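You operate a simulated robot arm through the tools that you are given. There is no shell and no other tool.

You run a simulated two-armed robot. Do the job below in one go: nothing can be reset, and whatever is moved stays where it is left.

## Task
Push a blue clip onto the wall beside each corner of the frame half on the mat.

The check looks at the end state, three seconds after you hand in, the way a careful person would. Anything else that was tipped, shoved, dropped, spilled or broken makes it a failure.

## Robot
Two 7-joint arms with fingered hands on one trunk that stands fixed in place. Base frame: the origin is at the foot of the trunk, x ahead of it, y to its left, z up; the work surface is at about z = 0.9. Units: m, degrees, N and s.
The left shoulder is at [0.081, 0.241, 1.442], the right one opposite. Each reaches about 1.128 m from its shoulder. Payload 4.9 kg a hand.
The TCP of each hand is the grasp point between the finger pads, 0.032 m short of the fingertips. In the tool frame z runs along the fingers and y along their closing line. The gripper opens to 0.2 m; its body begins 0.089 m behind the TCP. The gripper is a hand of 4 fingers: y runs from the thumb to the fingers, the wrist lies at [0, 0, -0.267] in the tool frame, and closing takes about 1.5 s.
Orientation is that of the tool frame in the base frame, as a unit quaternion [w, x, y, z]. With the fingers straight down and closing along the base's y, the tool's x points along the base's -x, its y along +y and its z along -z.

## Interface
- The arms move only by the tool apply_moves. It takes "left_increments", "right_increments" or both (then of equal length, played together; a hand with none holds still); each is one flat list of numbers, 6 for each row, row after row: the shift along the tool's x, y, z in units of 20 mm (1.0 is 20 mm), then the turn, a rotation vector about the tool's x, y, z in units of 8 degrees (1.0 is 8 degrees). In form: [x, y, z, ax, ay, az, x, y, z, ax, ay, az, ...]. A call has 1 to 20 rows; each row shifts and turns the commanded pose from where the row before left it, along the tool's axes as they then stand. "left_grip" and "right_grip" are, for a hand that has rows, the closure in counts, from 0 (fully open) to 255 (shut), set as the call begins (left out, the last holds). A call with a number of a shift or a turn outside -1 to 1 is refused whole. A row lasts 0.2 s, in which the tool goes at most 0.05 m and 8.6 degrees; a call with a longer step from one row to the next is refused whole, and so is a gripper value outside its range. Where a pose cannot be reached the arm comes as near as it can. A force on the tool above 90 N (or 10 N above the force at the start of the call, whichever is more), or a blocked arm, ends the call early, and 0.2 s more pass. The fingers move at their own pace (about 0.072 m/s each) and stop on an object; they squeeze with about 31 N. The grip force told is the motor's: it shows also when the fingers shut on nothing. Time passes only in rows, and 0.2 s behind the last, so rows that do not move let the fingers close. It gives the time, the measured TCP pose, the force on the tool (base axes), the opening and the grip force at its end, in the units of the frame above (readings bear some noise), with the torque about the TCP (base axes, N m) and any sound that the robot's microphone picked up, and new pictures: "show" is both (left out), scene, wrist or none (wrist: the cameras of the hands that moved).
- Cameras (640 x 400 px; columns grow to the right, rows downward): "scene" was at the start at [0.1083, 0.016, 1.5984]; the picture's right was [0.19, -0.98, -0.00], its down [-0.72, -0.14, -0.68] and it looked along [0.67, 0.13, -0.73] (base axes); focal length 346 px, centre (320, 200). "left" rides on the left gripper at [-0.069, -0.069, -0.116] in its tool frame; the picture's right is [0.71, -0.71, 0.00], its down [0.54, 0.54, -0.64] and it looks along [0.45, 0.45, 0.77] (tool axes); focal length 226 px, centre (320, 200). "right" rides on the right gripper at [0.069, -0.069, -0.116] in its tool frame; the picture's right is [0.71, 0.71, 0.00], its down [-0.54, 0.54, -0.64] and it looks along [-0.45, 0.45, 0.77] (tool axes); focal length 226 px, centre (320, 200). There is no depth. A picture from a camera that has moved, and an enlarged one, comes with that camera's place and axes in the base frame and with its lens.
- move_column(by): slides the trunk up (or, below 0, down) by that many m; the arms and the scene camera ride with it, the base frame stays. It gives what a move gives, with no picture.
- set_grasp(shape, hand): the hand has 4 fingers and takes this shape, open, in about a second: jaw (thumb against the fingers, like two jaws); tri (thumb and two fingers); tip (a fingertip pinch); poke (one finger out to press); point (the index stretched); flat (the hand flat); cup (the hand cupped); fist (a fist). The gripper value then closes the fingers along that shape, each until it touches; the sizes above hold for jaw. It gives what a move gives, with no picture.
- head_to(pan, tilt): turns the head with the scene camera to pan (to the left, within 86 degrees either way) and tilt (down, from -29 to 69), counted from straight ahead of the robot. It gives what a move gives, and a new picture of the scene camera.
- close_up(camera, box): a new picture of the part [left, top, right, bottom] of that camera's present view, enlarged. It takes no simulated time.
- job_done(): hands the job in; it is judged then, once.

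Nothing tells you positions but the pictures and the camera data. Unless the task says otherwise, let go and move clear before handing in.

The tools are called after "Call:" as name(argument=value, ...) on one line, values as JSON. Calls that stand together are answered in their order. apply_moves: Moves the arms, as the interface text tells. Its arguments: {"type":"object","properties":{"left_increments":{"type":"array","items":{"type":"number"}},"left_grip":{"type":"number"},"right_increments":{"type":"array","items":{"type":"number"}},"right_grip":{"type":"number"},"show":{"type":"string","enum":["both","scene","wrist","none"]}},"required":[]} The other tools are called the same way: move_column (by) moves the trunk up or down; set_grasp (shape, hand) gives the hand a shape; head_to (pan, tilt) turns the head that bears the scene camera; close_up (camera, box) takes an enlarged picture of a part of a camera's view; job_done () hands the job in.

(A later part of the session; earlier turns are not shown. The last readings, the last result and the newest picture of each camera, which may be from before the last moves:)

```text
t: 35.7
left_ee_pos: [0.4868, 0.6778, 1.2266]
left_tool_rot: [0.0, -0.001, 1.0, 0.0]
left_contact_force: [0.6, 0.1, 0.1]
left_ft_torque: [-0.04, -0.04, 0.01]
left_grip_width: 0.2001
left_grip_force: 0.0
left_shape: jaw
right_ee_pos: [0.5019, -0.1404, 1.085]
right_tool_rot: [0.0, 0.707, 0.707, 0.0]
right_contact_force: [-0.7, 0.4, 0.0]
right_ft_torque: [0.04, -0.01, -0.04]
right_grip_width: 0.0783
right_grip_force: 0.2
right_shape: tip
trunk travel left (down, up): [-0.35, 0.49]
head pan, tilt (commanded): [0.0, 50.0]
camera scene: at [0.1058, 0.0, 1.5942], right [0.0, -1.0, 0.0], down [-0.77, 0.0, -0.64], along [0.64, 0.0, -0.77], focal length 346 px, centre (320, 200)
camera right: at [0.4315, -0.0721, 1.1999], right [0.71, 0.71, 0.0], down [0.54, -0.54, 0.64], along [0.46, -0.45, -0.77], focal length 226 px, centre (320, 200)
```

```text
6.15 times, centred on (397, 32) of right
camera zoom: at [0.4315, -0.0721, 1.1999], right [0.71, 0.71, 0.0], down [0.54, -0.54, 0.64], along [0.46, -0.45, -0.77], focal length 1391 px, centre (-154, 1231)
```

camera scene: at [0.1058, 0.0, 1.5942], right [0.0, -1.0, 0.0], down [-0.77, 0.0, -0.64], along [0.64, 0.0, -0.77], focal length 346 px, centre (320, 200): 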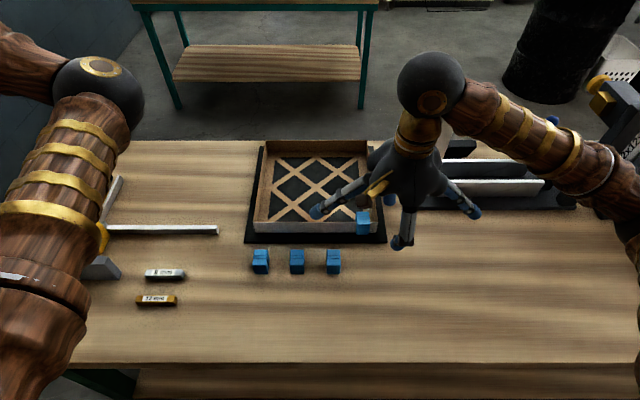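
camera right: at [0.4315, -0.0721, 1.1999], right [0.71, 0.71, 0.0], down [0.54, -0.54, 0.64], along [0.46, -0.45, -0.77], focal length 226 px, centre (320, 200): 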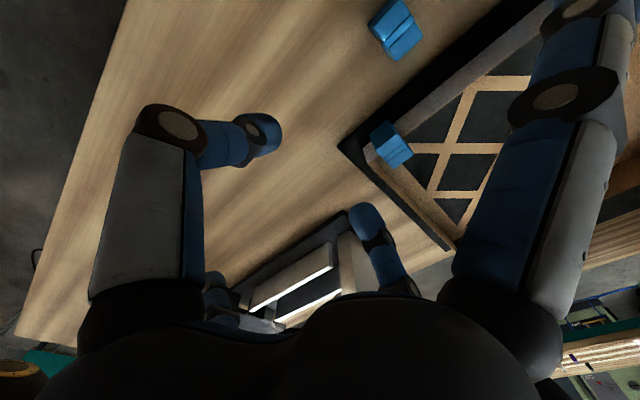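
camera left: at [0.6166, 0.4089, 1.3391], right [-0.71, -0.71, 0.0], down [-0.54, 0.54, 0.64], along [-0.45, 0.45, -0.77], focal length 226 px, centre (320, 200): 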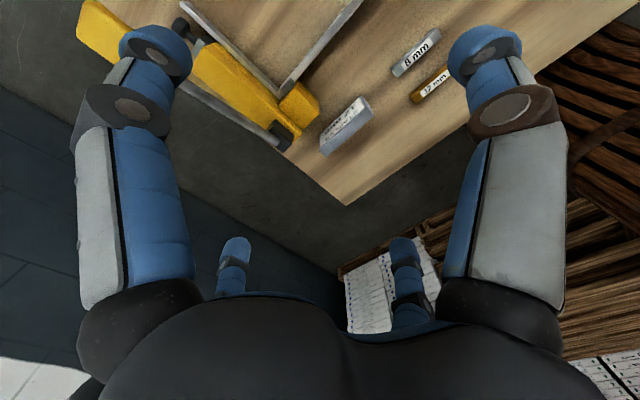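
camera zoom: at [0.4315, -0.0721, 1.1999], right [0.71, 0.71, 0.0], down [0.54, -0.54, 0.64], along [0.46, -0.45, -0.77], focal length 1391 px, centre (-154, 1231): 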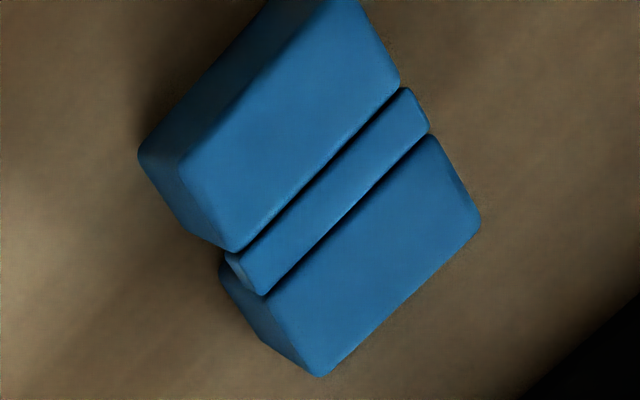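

The clip looks seated with the rim deep in the slot. To make sure it's pushed home I'll close the fingertips and press straight down on its top, watching the force.

Call:
apply_moves(right_increments=[0.53, 0.99, 0, 0, 0, 0, 0.53, 0.99, 0, 0, 0, 0, 0.53, 0.99, 0, 0, 0, 0, 0.53, 0.99, 0, 0, 0, 0, 0, 0, 0.9, 0, 0, 0, 0, 0, 0.9, 0, 0, 0, 0, 0, 0.9, 0, 0, 0, 0, 0, 0.5, 0, 0, 0, 0, 0, 0, 0, 0, 0], right_grip=255, show="both")

Call:
close_up(camera="right", box=[270, 90, 400, 220])

Call:
close_up(camera="scene", box=[340, 180, 400, 250])

```text
t: 37.7
left_ee_pos: [0.4882, 0.6777, 1.2251]
left_tool_rot: [0.0, 0.0, 1.0, 0.0]
left_contact_force: [0.2, 0.6, -0.7]
left_ft_torque: [0.0, 0.0, 0.03]
left_grip_width: 0.2003
left_grip_force: 0.1
left_shape: jaw
right_ee_pos: [0.5808, -0.0973, 1.0206]
right_tool_rot: [0.0, 0.707, 0.707, 0.0]
right_contact_force: [-0.2, 0.8, -0.1]
right_ft_torque: [-0.04, 0.0, 0.02]
right_grip_width: 0.0
right_grip_force: 31.0
right_shape: tip
trunk travel left (down, up): [-0.35, 0.49]
head pan, tilt (commanded): [0.0, 50.0]
camera scene: at [0.107, 0.0008, 1.5941], right [0.0, -1.0, 0.0], down [-0.77, 0.0, -0.64], along [0.64, 0.0, -0.77], focal length 346 px, centre (320, 200)
camera right: at [0.5115, -0.0292, 1.136], right [0.71, 0.71, 0.0], down [0.54, -0.54, 0.64], along [0.45, -0.46, -0.77], focal length 226 px, centre (320, 200)
```

scene: 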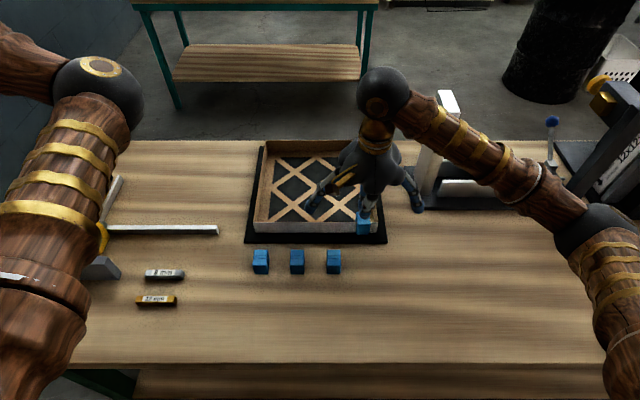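
right: 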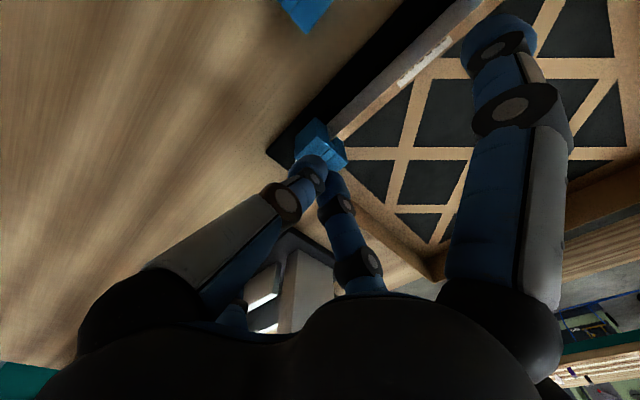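

```text
3.08 times, centred on (335, 155) of right
camera zoom: at [0.5115, -0.0292, 1.136], right [0.71, 0.71, 0.0], down [0.54, -0.54, 0.64], along [0.45, -0.46, -0.77], focal length 696 px, centre (274, 338)
```

zoom: 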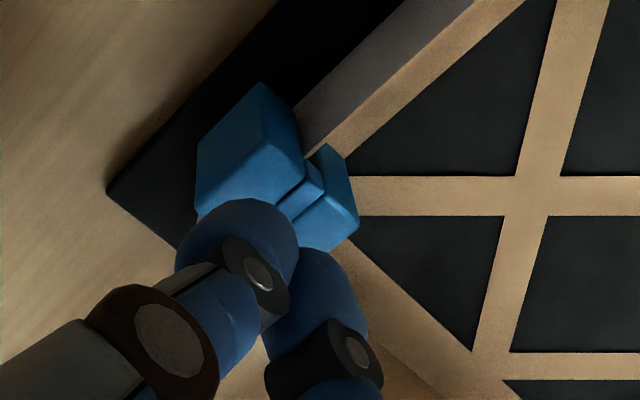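

```text
5.71 times, centred on (370, 215) of scene
camera zoom: at [0.107, 0.0008, 1.5941], right [0.0, -1.0, 0.0], down [-0.77, 0.0, -0.64], along [0.64, 0.0, -0.77], focal length 1979 px, centre (34, 114)
```

zoom: 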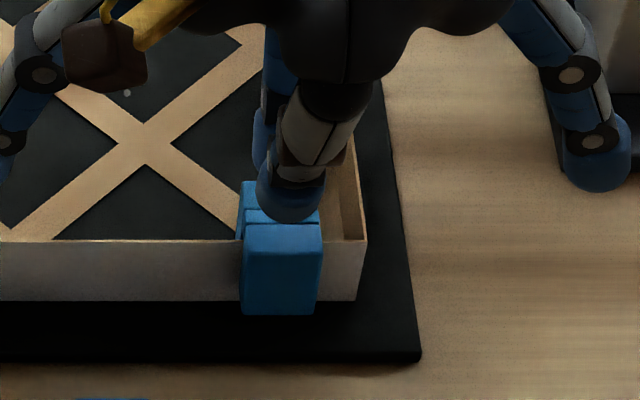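

The closed fingertips are just above the clip. I'll press down in small steps.

Call:
apply_moves(right_increments=[0, 0, 0.3, 0, 0, 0, 0, 0, 0.3, 0, 0, 0, 0, 0, 0.2, 0, 0, 0, 0, 0, 0.2, 0, 0, 0], show="none")

```text
t: 38.7
left_ee_pos: [0.4868, 0.6764, 1.225]
left_tool_rot: [0.0, 0.0, 1.0, 0.0]
left_contact_force: [-0.1, 1.1, 0.1]
left_ft_torque: [-0.03, -0.01, 0.01]
left_grip_width: 0.1999
left_grip_force: 0.1
left_shape: jaw
right_ee_pos: [0.5805, -0.0971, 0.9998]
right_tool_rot: [0.0, 0.707, 0.707, 0.001]
right_contact_force: [0.0, 0.4, -0.3]
right_ft_torque: [-0.01, 0.0, -0.02]
right_grip_width: 0.0001
right_grip_force: 31.1
right_shape: tip
trunk travel left (down, up): [-0.35, 0.49]
head pan, tilt (commanded): [0.0, 50.0]
```

Call:
apply_moves(right_increments=[0, 0, 0.1, 0, 0, 0, 0, 0, 0.1, 0, 0, 0], show="none")

Call:
close_up(camera="scene", box=[340, 180, 400, 250])

```text
t: 39.3
left_ee_pos: [0.4862, 0.6787, 1.2241]
left_tool_rot: [0.0, 0.0, 1.0, 0.0]
left_contact_force: [1.2, 0.6, 0.6]
left_ft_torque: [0.02, 0.0, 0.01]
left_grip_width: 0.1999
left_grip_force: 0.1
left_shape: jaw
right_ee_pos: [0.58, -0.0979, 0.9986]
right_tool_rot: [0.001, 0.707, 0.707, 0.002]
right_contact_force: [-0.1, -0.1, 17.2]
right_ft_torque: [0.02, -0.04, 0.01]
right_grip_width: 0.0
right_grip_force: 30.7
right_shape: tip
trunk travel left (down, up): [-0.35, 0.49]
head pan, tilt (commanded): [0.0, 50.0]
```

```text
5.71 times, centred on (370, 215) of scene
camera zoom: at [0.1051, 0.0012, 1.5946], right [0.0, -1.0, 0.0], down [-0.77, 0.0, -0.64], along [0.64, 0.0, -0.77], focal length 1979 px, centre (34, 114)
```

zoom: 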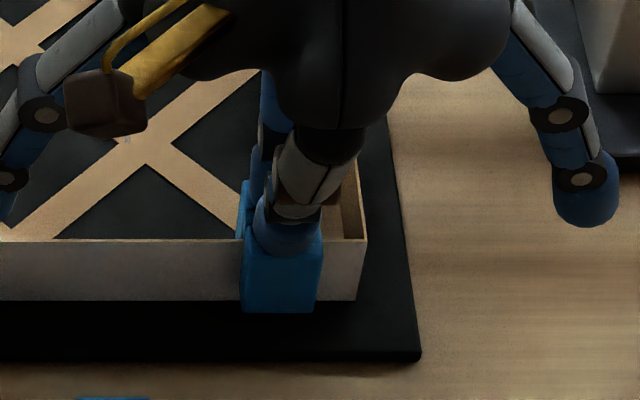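

Contact is made at 17 N. I'll press a bit more firmly to confirm it doesn't go further.

Call:
apply_moves(right_increments=[0, 0, 0.1, 0, 0, 0, 0, 0, 0.1, 0, 0, 0, 0, 0, 0, 0, 0, 0], show="none")

```text
t: 40.1
left_ee_pos: [0.4819, 0.6793, 1.2273]
left_tool_rot: [0.001, 0.0, 1.0, 0.0]
left_contact_force: [-0.7, 1.4, -0.2]
left_ft_torque: [0.0, -0.03, 0.03]
left_grip_width: 0.1999
left_grip_force: 0.0
left_shape: jaw
right_ee_pos: [0.5791, -0.0972, 0.9989]
right_tool_rot: [0.003, 0.708, 0.706, 0.005]
right_contact_force: [2.8, -2.1, 73.8]
right_ft_torque: [-0.1, -0.37, 0.02]
right_grip_width: 0.0002
right_grip_force: 30.2
right_shape: tip
trunk travel left (down, up): [-0.35, 0.49]
head pan, tilt (commanded): [0.0, 50.0]
```

It holds firm at 74 N, so the clip is fully home. I'll retreat upward and look.

Call:
apply_moves(right_increments=[0, 0, -0.2, 0, 0, 0, 0, 0, -0.5, 0, 0, 0, 0, 0, -1, 0, 0, 0, 0, 0, -1, 0, 0, 0, 0, 0, -1, 0, 0, 0, 0, 0, -1, 0, 0, 0, 0, -1, 0, 0, 0, 0, 0, -1, 0, 0, 0, 0, 0, -1, 0, 0, 0, 0, 0, -1, 0, 0, 0, 0], show="both")

Call:
close_up(camera="scene", box=[240, 130, 400, 280])

Call:
close_up(camera="scene", box=[350, 195, 390, 245])

```text
t: 42.3
left_ee_pos: [0.4886, 0.6792, 1.2266]
left_tool_rot: [0.0, 0.0, 1.0, 0.0]
left_contact_force: [-0.6, -0.3, 0.1]
left_ft_torque: [0.03, 0.0, -0.02]
left_grip_width: 0.1999
left_grip_force: 0.0
left_shape: jaw
right_ee_pos: [0.4986, -0.0988, 1.0874]
right_tool_rot: [-0.001, 0.708, 0.706, -0.001]
right_contact_force: [-0.5, 0.4, 0.3]
right_ft_torque: [0.04, 0.0, -0.02]
right_grip_width: 0.0
right_grip_force: 30.8
right_shape: tip
trunk travel left (down, up): [-0.35, 0.49]
head pan, tilt (commanded): [0.0, 50.0]
camera scene: at [0.1064, 0.0005, 1.5942], right [0.0, -1.0, 0.0], down [-0.77, 0.0, -0.64], along [0.64, 0.0, -0.77], focal length 346 px, centre (320, 200)
camera right: at [0.4295, -0.0308, 1.2022], right [0.71, 0.71, 0.0], down [0.54, -0.54, 0.64], along [0.45, -0.46, -0.77], focal length 226 px, centre (320, 200)
```

scene: 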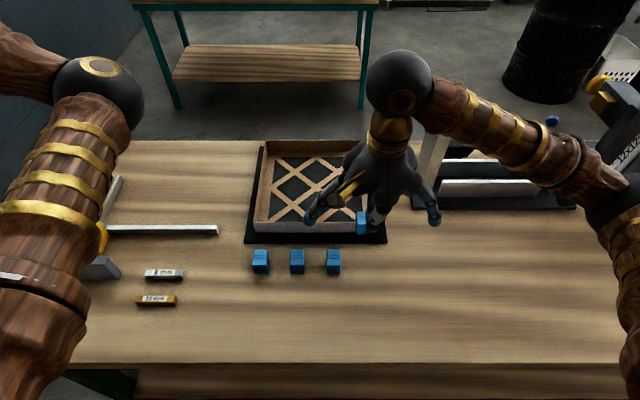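
right: 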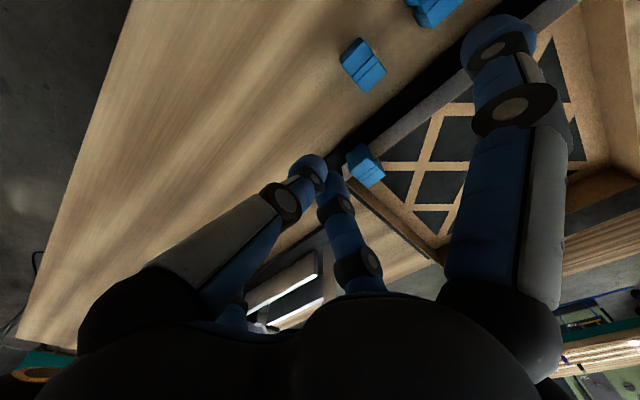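

```text
2.67 times, centred on (320, 205) of scene
camera zoom: at [0.1064, 0.0005, 1.5942], right [0.0, -1.0, 0.0], down [-0.77, 0.0, -0.64], along [0.64, 0.0, -0.77], focal length 924 px, centre (320, 187)
```

zoom: 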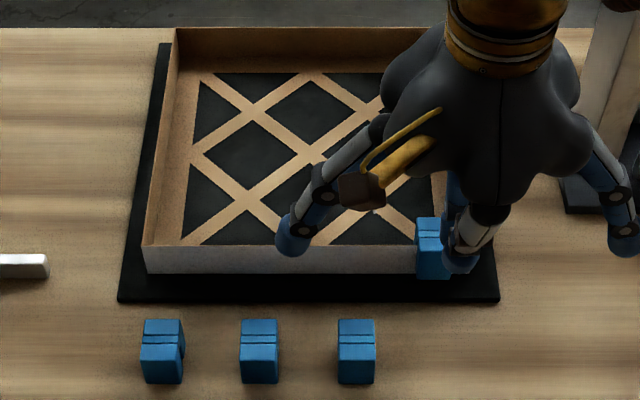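

```text
8.00 times, centred on (370, 220) of scene
camera zoom: at [0.1064, 0.0005, 1.5942], right [0.0, -1.0, 0.0], down [-0.77, 0.0, -0.64], along [0.64, 0.0, -0.77], focal length 2771 px, centre (-80, 40)
```

zoom: 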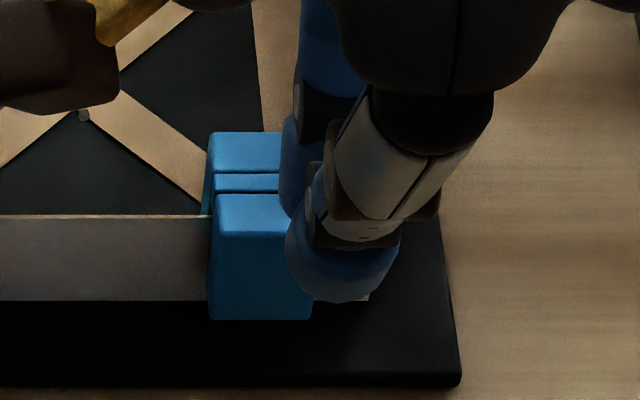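

The first clip is firmly seated and the frame hasn't shifted. Next is the clip at [0.493, -0.030]: I'll open the hand and move above it.

Call:
apply_moves(right_increments=[0.86, -0.07, 0, 0, 0, 0, 0.86, -0.07, 0, 0, 0, 0, 0.86, -0.07, 0, 0, 0, 0, 0.86, -0.07, 0, 0, 0, 0, 0, 0, 0.5, 0, 0, 0, 0, 0, 0, 0, 0, 0], right_grip=155, show="both")

Call:
close_up(camera="right", box=[280, 75, 370, 165])

Call:
close_up(camera="scene", box=[240, 190, 400, 290])

```text
t: 43.7
left_ee_pos: [0.4872, 0.6794, 1.2242]
left_tool_rot: [0.0, 0.0, 1.0, 0.001]
left_contact_force: [-0.9, 0.0, 0.6]
left_ft_torque: [-0.02, -0.03, 0.0]
left_grip_width: 0.1998
left_grip_force: 0.0
left_shape: jaw
right_ee_pos: [0.4957, -0.029, 1.0771]
right_tool_rot: [0.0, 0.707, 0.707, 0.0]
right_contact_force: [0.0, 0.4, 0.2]
right_ft_torque: [0.01, -0.02, 0.01]
right_grip_width: 0.0781
right_grip_force: 0.1
right_shape: tip
trunk travel left (down, up): [-0.35, 0.49]
head pan, tilt (commanded): [0.0, 50.0]
camera scene: at [0.1069, 0.0007, 1.5941], right [0.0, -1.0, 0.0], down [-0.77, 0.0, -0.64], along [0.64, 0.0, -0.77], focal length 346 px, centre (320, 200)
camera right: at [0.4255, 0.0389, 1.1924], right [0.71, 0.71, 0.0], down [0.54, -0.54, 0.64], along [0.45, -0.46, -0.77], focal length 226 px, centre (320, 200)
```

scene: 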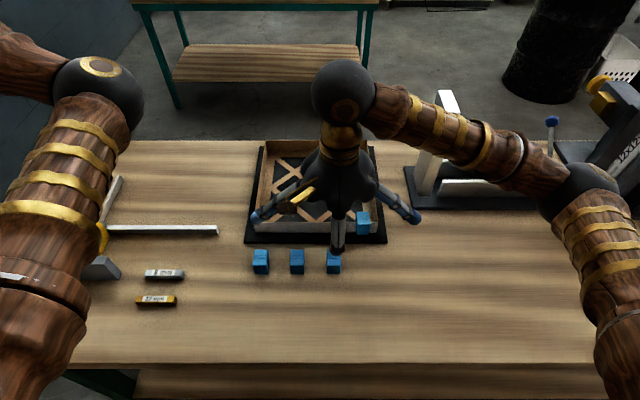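
right: 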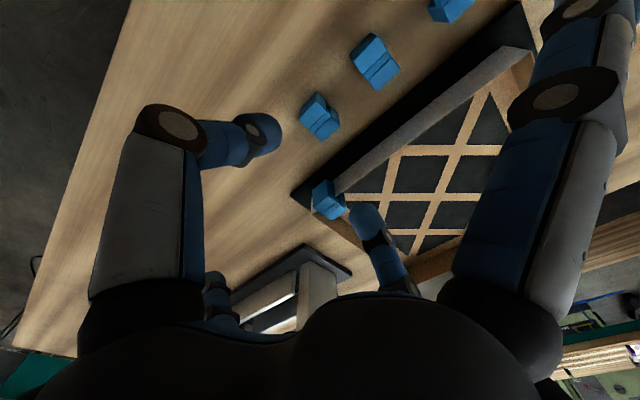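

```text
4.44 times, centred on (325, 120) of right
camera zoom: at [0.4255, 0.0389, 1.1924], right [0.71, 0.71, 0.0], down [0.54, -0.54, 0.64], along [0.45, -0.46, -0.77], focal length 1005 px, centre (298, 556)
```

zoom: 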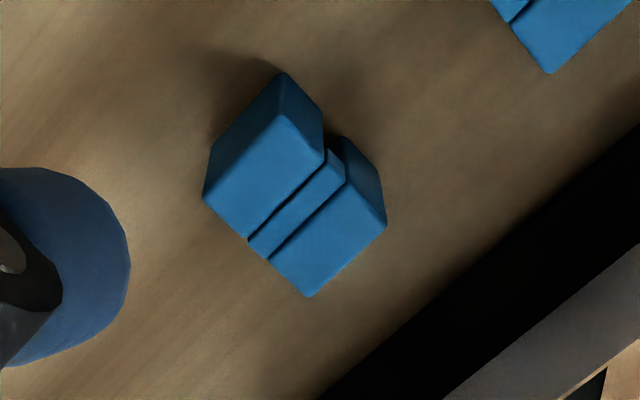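

```text
4.00 times, centred on (320, 240) of scene
camera zoom: at [0.1069, 0.0007, 1.5941], right [0.0, -1.0, 0.0], down [-0.77, 0.0, -0.64], along [0.64, 0.0, -0.77], focal length 1385 px, centre (320, 40)
```

zoom: 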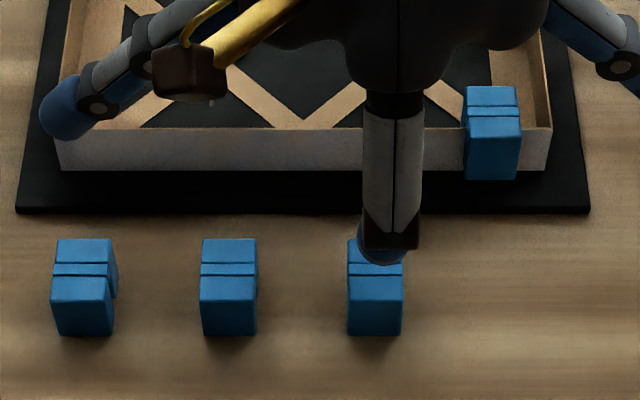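

The clip is centred under the hand to within 2 mm in x. I'll correct that, descend (gripping slightly higher than before) and close with a gentler closure count so the side fingers stay up.

Call:
apply_moves(right_increments=[0, -0.1, 1, 0, 0, 0, 0, 0, 1, 0, 0, 0, 0, 0, 1, 0, 0, 0, 0, 0, 1, 0, 0, 0, 0, 0, 1, 0, 0, 0, 0, 0, 0.6, 0, 0, 0, 0, 0, 0.33, 0, 0, 0], show="none")

Call:
apply_moves(right_increments=[0, 0, 0, 0, 0, 0, 0, 0, 0, 0, 0, 0, 0, 0, 0, 0, 0, 0, 0, 0, 0, 0, 0, 0, 0, 0, 0, 0, 0, 0], right_grip=218, show="both")

Call:
close_up(camera="scene", box=[250, 190, 410, 300])

```text
t: 45.3
left_ee_pos: [0.4877, 0.6785, 1.2244]
left_tool_rot: [0.0, 0.0, 1.0, 0.0]
left_contact_force: [-0.4, -0.2, -0.3]
left_ft_torque: [-0.01, 0.02, 0.0]
left_grip_width: 0.1997
left_grip_force: 0.0
left_shape: jaw
right_ee_pos: [0.4937, -0.0287, 0.9584]
right_tool_rot: [0.0, 0.707, 0.707, 0.0]
right_contact_force: [0.2, 0.7, 0.4]
right_ft_torque: [0.01, 0.0, 0.02]
right_grip_width: 0.0779
right_grip_force: 0.1
right_shape: tip
trunk travel left (down, up): [-0.35, 0.49]
head pan, tilt (commanded): [0.0, 50.0]
```

```text
t: 46.5
left_ee_pos: [0.4874, 0.6801, 1.2247]
left_tool_rot: [0.0, 0.0, 1.0, 0.0]
left_contact_force: [0.7, -0.9, 0.2]
left_ft_torque: [0.02, 0.05, 0.01]
left_grip_width: 0.1999
left_grip_force: 0.0
left_shape: jaw
right_ee_pos: [0.4926, -0.0293, 0.9588]
right_tool_rot: [0.0, 0.707, 0.707, 0.0]
right_contact_force: [0.0, -0.1, 0.4]
right_ft_torque: [-0.01, -0.02, 0.0]
right_grip_width: 0.0348
right_grip_force: 31.3
right_shape: tip
trunk travel left (down, up): [-0.35, 0.49]
head pan, tilt (commanded): [0.0, 50.0]
camera scene: at [0.107, 0.0008, 1.5941], right [0.0, -1.0, 0.0], down [-0.77, 0.0, -0.64], along [0.64, 0.0, -0.77], focal length 346 px, centre (320, 200)
camera right: at [0.4243, 0.0395, 1.0741], right [0.71, 0.71, 0.0], down [0.54, -0.54, 0.64], along [0.45, -0.46, -0.77], focal length 226 px, centre (320, 200)
```

scene: 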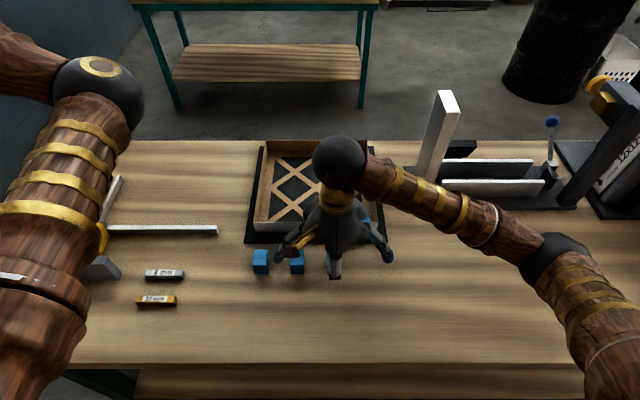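
right: 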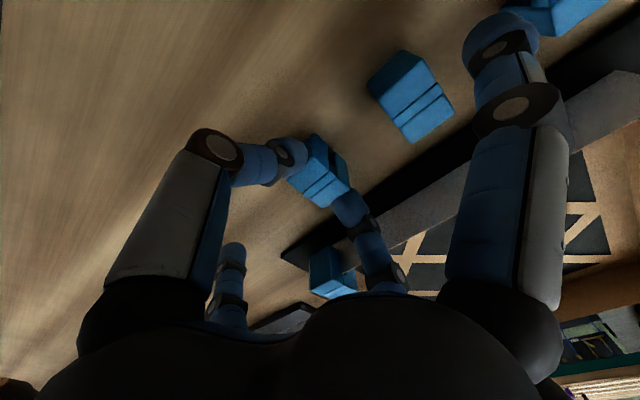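

```text
3.64 times, centred on (330, 245) of scene
camera zoom: at [0.107, 0.0008, 1.5941], right [0.0, -1.0, 0.0], down [-0.77, 0.0, -0.64], along [0.64, 0.0, -0.77], focal length 1259 px, centre (284, 36)
```

zoom: 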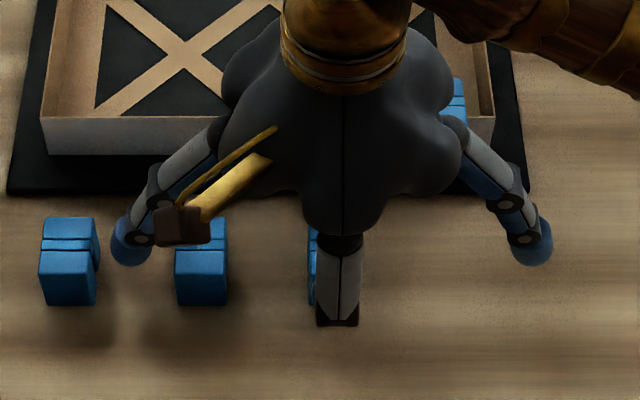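

The second clip is held at 31 N. I'll lift it straight up to travel height and check the side fingers are clear.

Call:
apply_moves(right_increments=[0, 0, -0.5, 0, 0, 0, 0, 0, -1, 0, 0, 0, 0, 0, -1, 0, 0, 0, 0, 0, -1, 0, 0, 0, 0, 0, -1, 0, 0, 0, 0, 0, -1, 0, 0, 0, 0, 0, -1, 0, 0, 0, 0, 0, -1, 0, 0, 0, 0, 0, -1, 0, 0, 0, 0, 0, -1, 0, 0, 0], show="none")

Call:
apply_moves(right_increments=[0, 1, 0, 0, 0, 0, 0, 1, 0, 0, 0, 0, 0, 1, 0, 0, 0, 0, 0, 1, 0, 0, 0, 0, 0, 1, 0, 0, 0, 0, 0, 1, 0, 0, 0, 0, 0, 1, 0, 0, 0, 0, 0, 1, 0, 0, 0, 0, 0, 1, 0, 0, 0, 0, 0, 1, 0, 0, 0, 0], show="both")

```text
t: 48.7
left_ee_pos: [0.4869, 0.6795, 1.2238]
left_tool_rot: [0.0, 0.0, 1.0, 0.001]
left_contact_force: [-0.1, 0.4, -0.7]
left_ft_torque: [0.0, 0.0, -0.02]
left_grip_width: 0.2001
left_grip_force: 0.1
left_shape: jaw
right_ee_pos: [0.4915, -0.0278, 1.149]
right_tool_rot: [0.0, 0.706, 0.708, 0.0]
right_contact_force: [-0.2, 0.6, -0.6]
right_ft_torque: [-0.02, -0.01, -0.02]
right_grip_width: 0.0349
right_grip_force: 30.8
right_shape: tip
trunk travel left (down, up): [-0.35, 0.49]
head pan, tilt (commanded): [0.0, 50.0]
```

```text
t: 50.9
left_ee_pos: [0.4889, 0.6788, 1.225]
left_tool_rot: [-0.002, 0.0, 1.0, 0.0]
left_contact_force: [-0.1, -0.3, -0.6]
left_ft_torque: [-0.02, -0.05, 0.04]
left_grip_width: 0.2001
left_grip_force: 0.1
left_shape: jaw
right_ee_pos: [0.694, -0.0275, 1.1475]
right_tool_rot: [0.0, 0.707, 0.707, 0.001]
right_contact_force: [0.3, 0.4, -1.0]
right_ft_torque: [-0.02, 0.03, -0.03]
right_grip_width: 0.035
right_grip_force: 31.6
right_shape: tip
trunk travel left (down, up): [-0.35, 0.49]
head pan, tilt (commanded): [0.0, 50.0]
camera scene: at [0.1077, 0.0011, 1.5941], right [0.0, -1.0, 0.0], down [-0.77, 0.0, -0.64], along [0.64, 0.0, -0.77], focal length 346 px, centre (320, 200)
camera right: at [0.6242, 0.0393, 1.2626], right [0.71, 0.71, 0.0], down [0.54, -0.54, 0.64], along [0.45, -0.45, -0.77], focal length 226 px, centre (320, 200)
```

scene: 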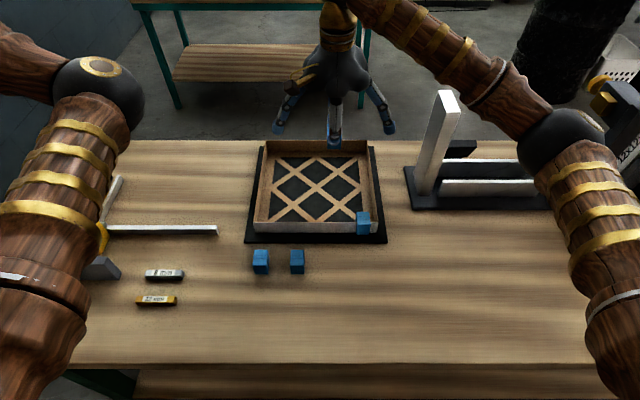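
right: 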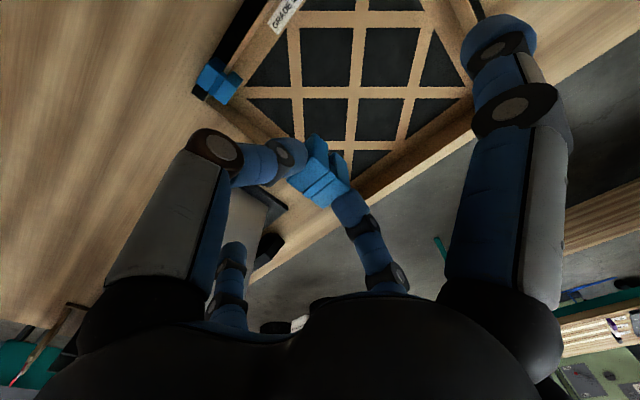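

Travel is clear of the tall plate; the forearm stays well above it. I'll continue to the back wall.

Call:
apply_moves(right_increments=[0, 1, 0, 0, 0, 0, 0, 1, 0, 0, 0, 0, 0, 1, 0, 0, 0, 0, 0, 1, 0, 0, 0, 0, 0, 1, 0, 0, 0, 0, 0, 1, 0, 0, 0, 0, 0, 1, 0, 0, 0, 0, 0, 1, 0, 0, 0, 0, 0, 0.6, 0, 0, 0, 0], show="both")

```text
t: 52.9
left_ee_pos: [0.4882, 0.6788, 1.2246]
left_tool_rot: [0.0, 0.0, 1.0, 0.0]
left_contact_force: [0.1, 0.1, -0.1]
left_ft_torque: [-0.03, -0.01, 0.03]
left_grip_width: 0.1998
left_grip_force: 0.1
left_shape: jaw
right_ee_pos: [0.8649, -0.0298, 1.1474]
right_tool_rot: [-0.001, 0.707, 0.707, 0.0]
right_contact_force: [0.3, 0.6, -0.4]
right_ft_torque: [0.0, 0.0, 0.0]
right_grip_width: 0.0346
right_grip_force: 31.0
right_shape: tip
trunk travel left (down, up): [-0.35, 0.49]
head pan, tilt (commanded): [0.0, 50.0]
camera scene: at [0.1072, 0.0012, 1.5941], right [0.0, -1.0, 0.0], down [-0.77, 0.0, -0.64], along [0.64, 0.0, -0.77], focal length 346 px, centre (320, 200)
camera right: at [0.7957, 0.0392, 1.263], right [0.71, 0.71, 0.0], down [0.54, -0.54, 0.64], along [0.45, -0.46, -0.77], focal length 226 px, centre (320, 200)
```

scene: 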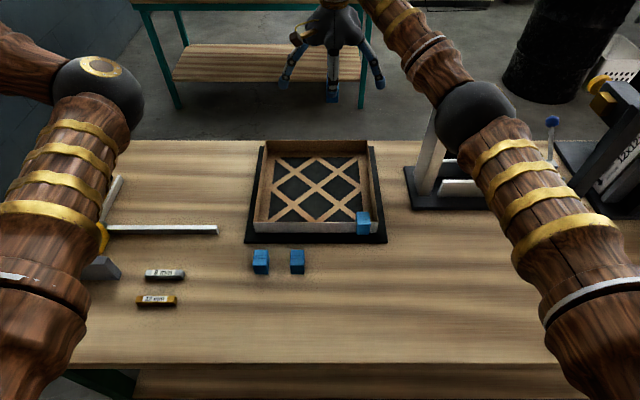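
right: 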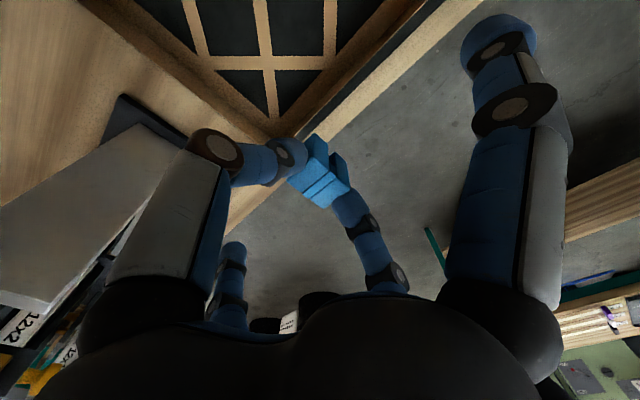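

The hand is over the back wall. I'll shift toward the back-right corner and descend to a hover about 15–20 mm above the wall.

Call:
apply_moves(right_increments=[-0.85, 0, 0, 0, 0, 0, -0.85, 0, 0, 0, 0, 0, -0.85, 0, 0, 0, 0, 0, -0.85, 0, 0, 0, 0, 0, 0, 0, 1, 0, 0, 0, 0, 0, 1, 0, 0, 0, 0, 0, 1, 0, 0, 0, 0, 0, 1, 0, 0, 0, 0, 0, 1, 0, 0, 0, 0, 0, 1, 0, 0, 0, 0, 0, 0, 0, 0, 0], show="both")

Call:
close_up(camera="right", box=[270, 90, 400, 220])

Call:
close_up(camera="right", box=[318, 118, 350, 168])

Call:
close_up(camera="scene", box=[320, 90, 400, 170])

```text
t: 55.3
left_ee_pos: [0.488, 0.6792, 1.2245]
left_tool_rot: [0.0, 0.0, 1.0, 0.0]
left_contact_force: [0.0, 0.0, 0.5]
left_ft_torque: [0.01, 0.01, 0.02]
left_grip_width: 0.1999
left_grip_force: 0.1
left_shape: jaw
right_ee_pos: [0.8638, -0.0969, 1.0276]
right_tool_rot: [0.0, 0.708, 0.707, 0.001]
right_contact_force: [-0.5, -0.8, -0.4]
right_ft_torque: [-0.03, -0.01, 0.01]
right_grip_width: 0.0347
right_grip_force: 30.8
right_shape: tip
trunk travel left (down, up): [-0.35, 0.49]
head pan, tilt (commanded): [0.0, 50.0]
camera scene: at [0.107, 0.0009, 1.5941], right [0.0, -1.0, 0.0], down [-0.77, 0.0, -0.64], along [0.64, 0.0, -0.77], focal length 346 px, centre (320, 200)
camera right: at [0.7953, -0.0294, 1.143], right [0.71, 0.71, 0.0], down [0.54, -0.54, 0.64], along [0.45, -0.46, -0.77], focal length 226 px, centre (320, 200)
```

scene: 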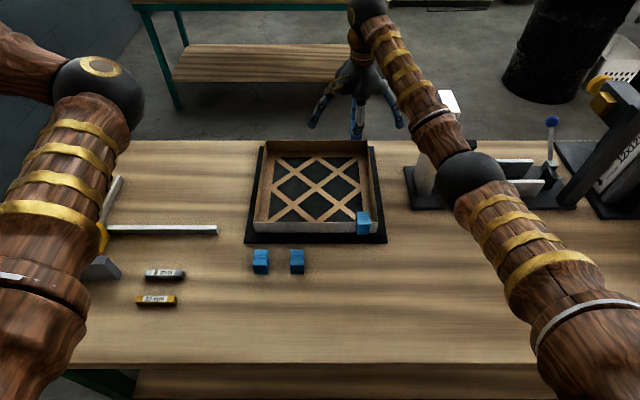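
right: 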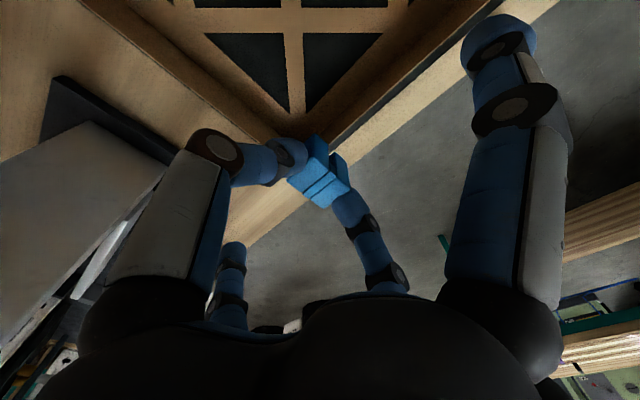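

```text
3.08 times, centred on (335, 155) of right
camera zoom: at [0.7953, -0.0294, 1.143], right [0.71, 0.71, 0.0], down [0.54, -0.54, 0.64], along [0.45, -0.46, -0.77], focal length 696 px, centre (274, 338)
```

zoom: 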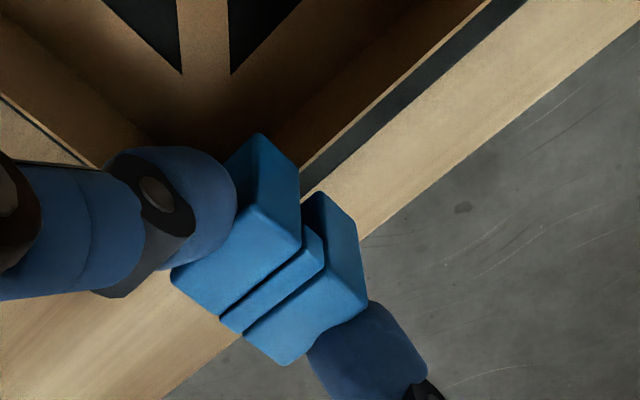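

```text
8.00 times, centred on (334, 143) of right
camera zoom: at [0.7953, -0.0294, 1.143], right [0.71, 0.71, 0.0], down [0.54, -0.54, 0.64], along [0.45, -0.46, -0.77], focal length 1808 px, centre (208, 656)
```

zoom: 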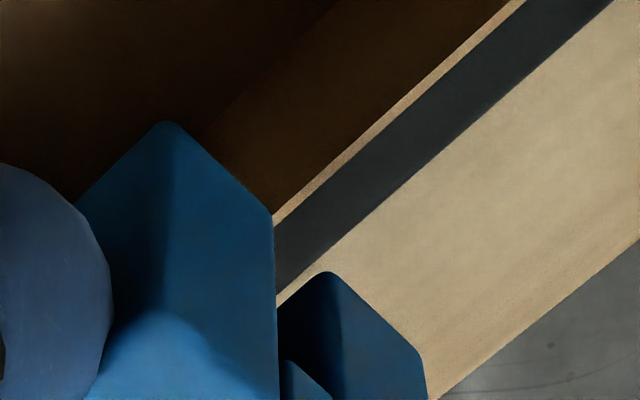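

```text
5.00 times, centred on (360, 130) of scene
camera zoom: at [0.107, 0.0009, 1.5941], right [0.0, -1.0, 0.0], down [-0.77, 0.0, -0.64], along [0.64, 0.0, -0.77], focal length 1732 px, centre (120, 550)
```

zoom: 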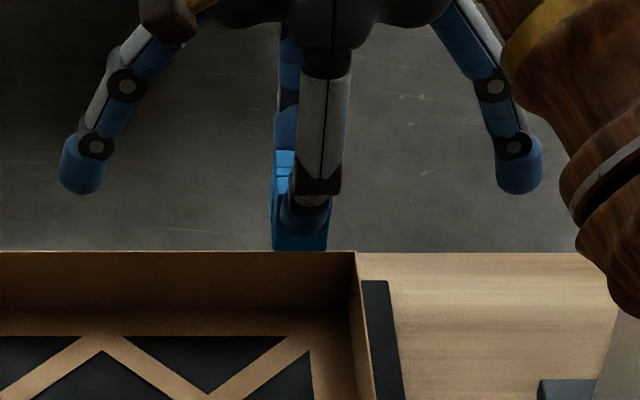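

The slot centre (x ≈ 0.865) is about 4.5 mm short of the back rim (x ≈ 0.8695). I'll shift forward and lower until just above the rim, then re-check.

Call:
apply_moves(right_increments=[0, 0.22, 0, 0, 0, 0, 0, 0, 0.3, 0, 0, 0, 0, 0, 0.3, 0, 0, 0, 0, 0, 0, 0, 0, 0], show="none")

Call:
close_up(camera="right", box=[318, 118, 350, 168])

Call:
close_up(camera="scene", box=[350, 110, 390, 160])

```text
t: 56.3
left_ee_pos: [0.4899, 0.6774, 1.2253]
left_tool_rot: [0.001, 0.0, 1.0, 0.0]
left_contact_force: [-0.5, -0.2, -0.6]
left_ft_torque: [-0.01, -0.01, -0.02]
left_grip_width: 0.1996
left_grip_force: 0.1
left_shape: jaw
right_ee_pos: [0.8688, -0.0962, 1.0163]
right_tool_rot: [0.0, 0.707, 0.707, 0.0]
right_contact_force: [0.0, 0.4, -0.9]
right_ft_torque: [0.01, 0.02, 0.01]
right_grip_width: 0.0348
right_grip_force: 31.0
right_shape: tip
trunk travel left (down, up): [-0.35, 0.49]
head pan, tilt (commanded): [0.0, 50.0]
```

```text
8.00 times, centred on (334, 143) of right
camera zoom: at [0.7996, -0.0284, 1.131], right [0.71, 0.71, 0.0], down [0.54, -0.54, 0.64], along [0.45, -0.46, -0.77], focal length 1808 px, centre (208, 656)
```

zoom: 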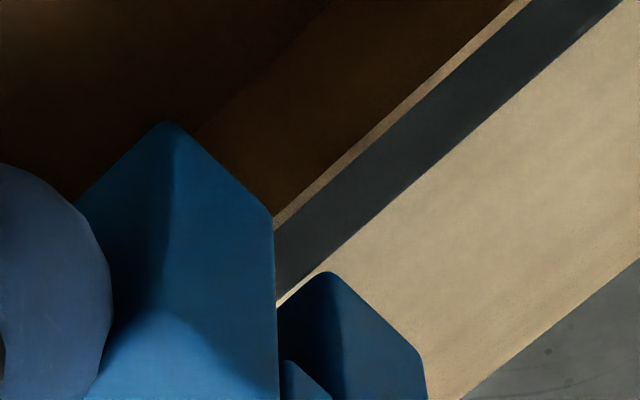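

```text
8.00 times, centred on (370, 135) of scene
camera zoom: at [0.1071, 0.0009, 1.5941], right [0.0, -1.0, 0.0], down [-0.77, 0.0, -0.64], along [0.64, 0.0, -0.77], focal length 2771 px, centre (-80, 720)
```

zoom: 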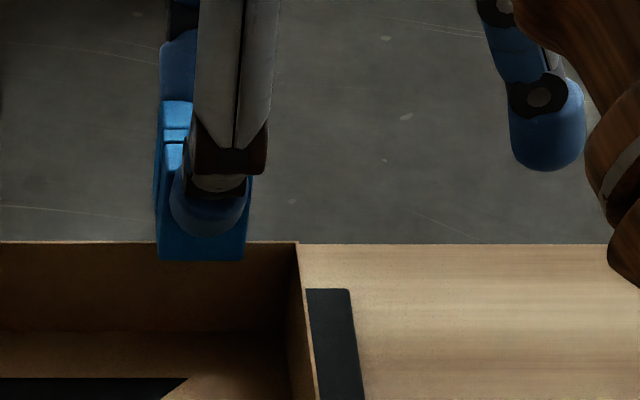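

With 9 mm still to go, the projected rim will land in the middle of the slot. I'll lower to engage and check the force.

Call:
apply_moves(right_increments=[0, 0, 0.3, 0, 0, 0, 0, 0, 0.3, 0, 0, 0, 0, 0, 0.15, 0, 0, 0, 0, 0, 0, 0, 0, 0], show="none")

Call:
close_up(camera="right", box=[318, 118, 350, 168])

Call:
close_up(camera="scene", box=[320, 90, 400, 170])

```text
t: 57.3
left_ee_pos: [0.4871, 0.6793, 1.2252]
left_tool_rot: [0.0, 0.0, 1.0, 0.0]
left_contact_force: [0.2, 0.0, -0.7]
left_ft_torque: [0.02, -0.02, -0.01]
left_grip_width: 0.2001
left_grip_force: 0.0
left_shape: jaw
right_ee_pos: [0.8695, -0.0961, 1.0004]
right_tool_rot: [0.0, 0.707, 0.707, 0.0]
right_contact_force: [0.4, -0.3, -0.5]
right_ft_torque: [-0.02, -0.02, 0.0]
right_grip_width: 0.0348
right_grip_force: 31.6
right_shape: tip
trunk travel left (down, up): [-0.35, 0.49]
head pan, tilt (commanded): [0.0, 50.0]
```

```text
8.00 times, centred on (334, 143) of right
camera zoom: at [0.7993, -0.0292, 1.1159], right [0.71, 0.71, 0.0], down [0.54, -0.54, 0.64], along [0.45, -0.45, -0.77], focal length 1808 px, centre (208, 656)
```

zoom: 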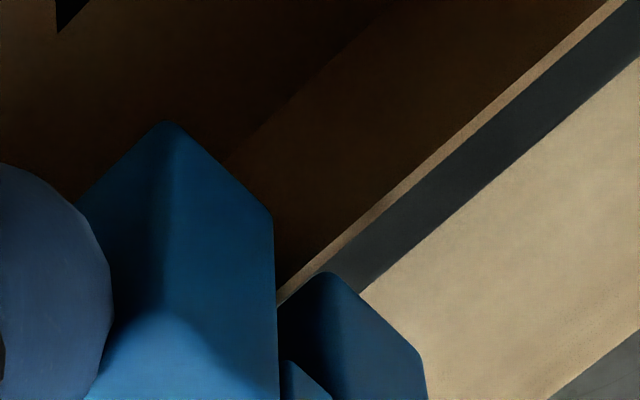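

```text
5.00 times, centred on (360, 130) of scene
camera zoom: at [0.1071, 0.0008, 1.5941], right [0.0, -1.0, 0.0], down [-0.77, 0.0, -0.64], along [0.64, 0.0, -0.77], focal length 1732 px, centre (120, 550)
```

zoom: 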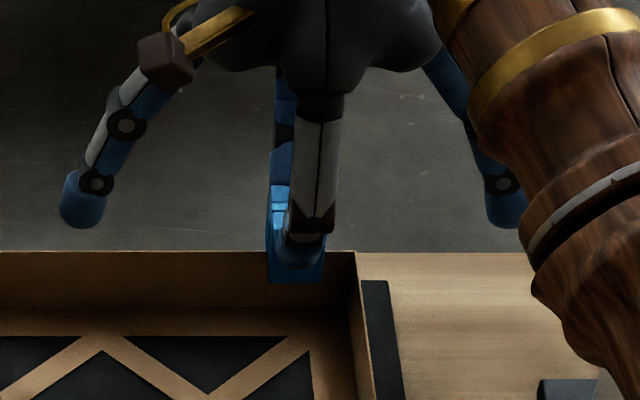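

The rim is centred in the slot with no contact force. I'll lower most of the way, stopping a few millimetres above the seat.

Call:
apply_moves(right_increments=[0, 0, 0.25, 0, 0, 0, 0, 0, 0.25, 0, 0, 0, 0, 0, 0.2, 0, 0, 0, 0, 0, 0, 0, 0, 0], show="none")

Call:
close_up(camera="right", box=[300, 118, 360, 208])

Call:
close_up(camera="scene", box=[320, 90, 400, 170])

```text
t: 58.3
left_ee_pos: [0.4882, 0.6795, 1.225]
left_tool_rot: [0.0, 0.0, 1.0, 0.0]
left_contact_force: [0.1, -0.9, 0.1]
left_ft_torque: [-0.04, 0.0, -0.01]
left_grip_width: 0.1997
left_grip_force: 0.0
left_shape: jaw
right_ee_pos: [0.8708, -0.0959, 0.9866]
right_tool_rot: [0.001, 0.707, 0.707, 0.0]
right_contact_force: [0.1, -0.5, -0.5]
right_ft_torque: [0.01, -0.01, 0.0]
right_grip_width: 0.0347
right_grip_force: 31.6
right_shape: tip
trunk travel left (down, up): [-0.35, 0.49]
head pan, tilt (commanded): [0.0, 50.0]
```

```text
4.44 times, centred on (330, 163) of right
camera zoom: at [0.8002, -0.0283, 1.102], right [0.71, 0.71, 0.0], down [0.54, -0.54, 0.64], along [0.45, -0.46, -0.77], focal length 1005 px, centre (276, 364)
```

zoom: 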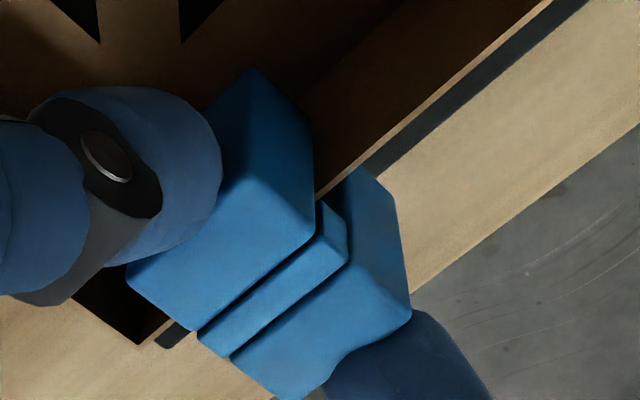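

```text
5.00 times, centred on (360, 130) of scene
camera zoom: at [0.1071, 0.0008, 1.5941], right [0.0, -1.0, 0.0], down [-0.77, 0.0, -0.64], along [0.64, 0.0, -0.77], focal length 1732 px, centre (120, 550)
```

zoom: 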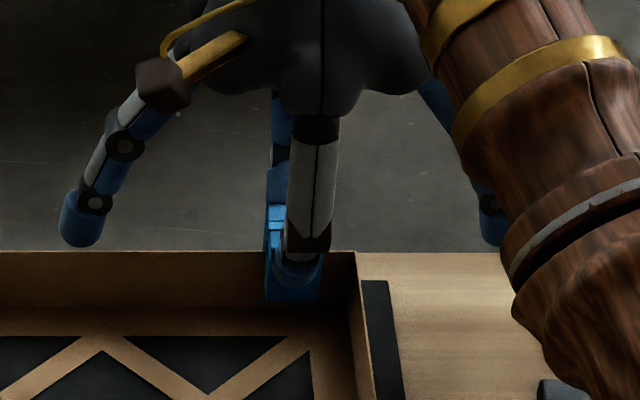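

The bridge is almost on the rim. I'll go down a few more millimetres, watching for contact.

Call:
apply_moves(right_increments=[0, 0, 0.1, 0, 0, 0, 0, 0, 0.1, 0, 0, 0, 0, 0, 0, 0, 0, 0], show="none")

```text
t: 59.1
left_ee_pos: [0.4871, 0.6793, 1.2238]
left_tool_rot: [-0.001, 0.0, 1.0, 0.001]
left_contact_force: [-0.4, -0.7, -0.1]
left_ft_torque: [0.02, 0.0, 0.0]
left_grip_width: 0.1998
left_grip_force: 0.0
left_shape: jaw
right_ee_pos: [0.8697, -0.0953, 0.9827]
right_tool_rot: [0.0, 0.707, 0.707, 0.0]
right_contact_force: [-0.1, -0.1, 0.2]
right_ft_torque: [0.02, -0.01, -0.03]
right_grip_width: 0.0347
right_grip_force: 31.3
right_shape: tip
trunk travel left (down, up): [-0.35, 0.49]
head pan, tilt (commanded): [0.0, 50.0]
```

Call:
apply_moves(right_increments=[0, 0, 0.1, 0, 0, 0, 0, 0, 0, 0, 0, 0], show="none")

Call:
close_up(camera="scene", box=[320, 90, 400, 170])

Call:
close_up(camera="right", box=[300, 118, 360, 208])

```text
t: 59.7
left_ee_pos: [0.4877, 0.6781, 1.2248]
left_tool_rot: [0.0, 0.0, 1.0, -0.001]
left_contact_force: [-0.4, 0.1, -0.3]
left_ft_torque: [-0.01, -0.01, -0.03]
left_grip_width: 0.2
left_grip_force: 0.1
left_shape: jaw
right_ee_pos: [0.8699, -0.0958, 0.981]
right_tool_rot: [0.0, 0.707, 0.707, 0.0]
right_contact_force: [-0.8, 0.3, 1.4]
right_ft_torque: [0.01, -0.03, -0.01]
right_grip_width: 0.0346
right_grip_force: 31.0
right_shape: tip
trunk travel left (down, up): [-0.35, 0.49]
head pan, tilt (commanded): [0.0, 50.0]
```

```text
5.00 times, centred on (360, 130) of scene
camera zoom: at [0.1069, 0.0008, 1.5941], right [0.0, -1.0, 0.0], down [-0.77, 0.0, -0.64], along [0.64, 0.0, -0.77], focal length 1732 px, centre (120, 550)
```

zoom: 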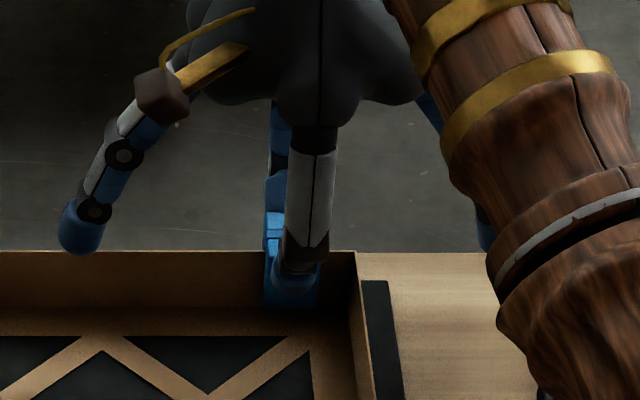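

```text
4.44 times, centred on (330, 163) of right
camera zoom: at [0.8005, -0.0279, 1.0958], right [0.71, 0.71, 0.0], down [0.54, -0.54, 0.64], along [0.45, -0.45, -0.77], focal length 1005 px, centre (276, 364)
```

zoom: 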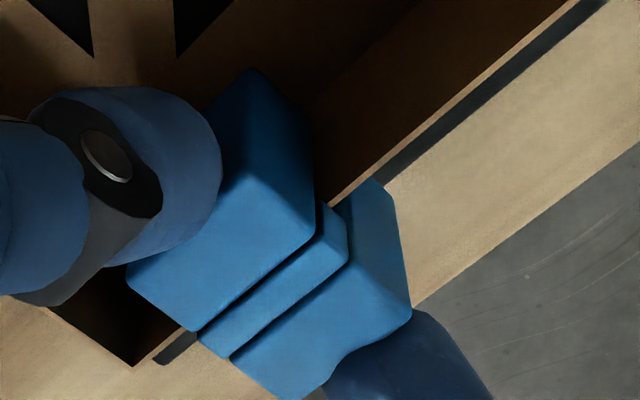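

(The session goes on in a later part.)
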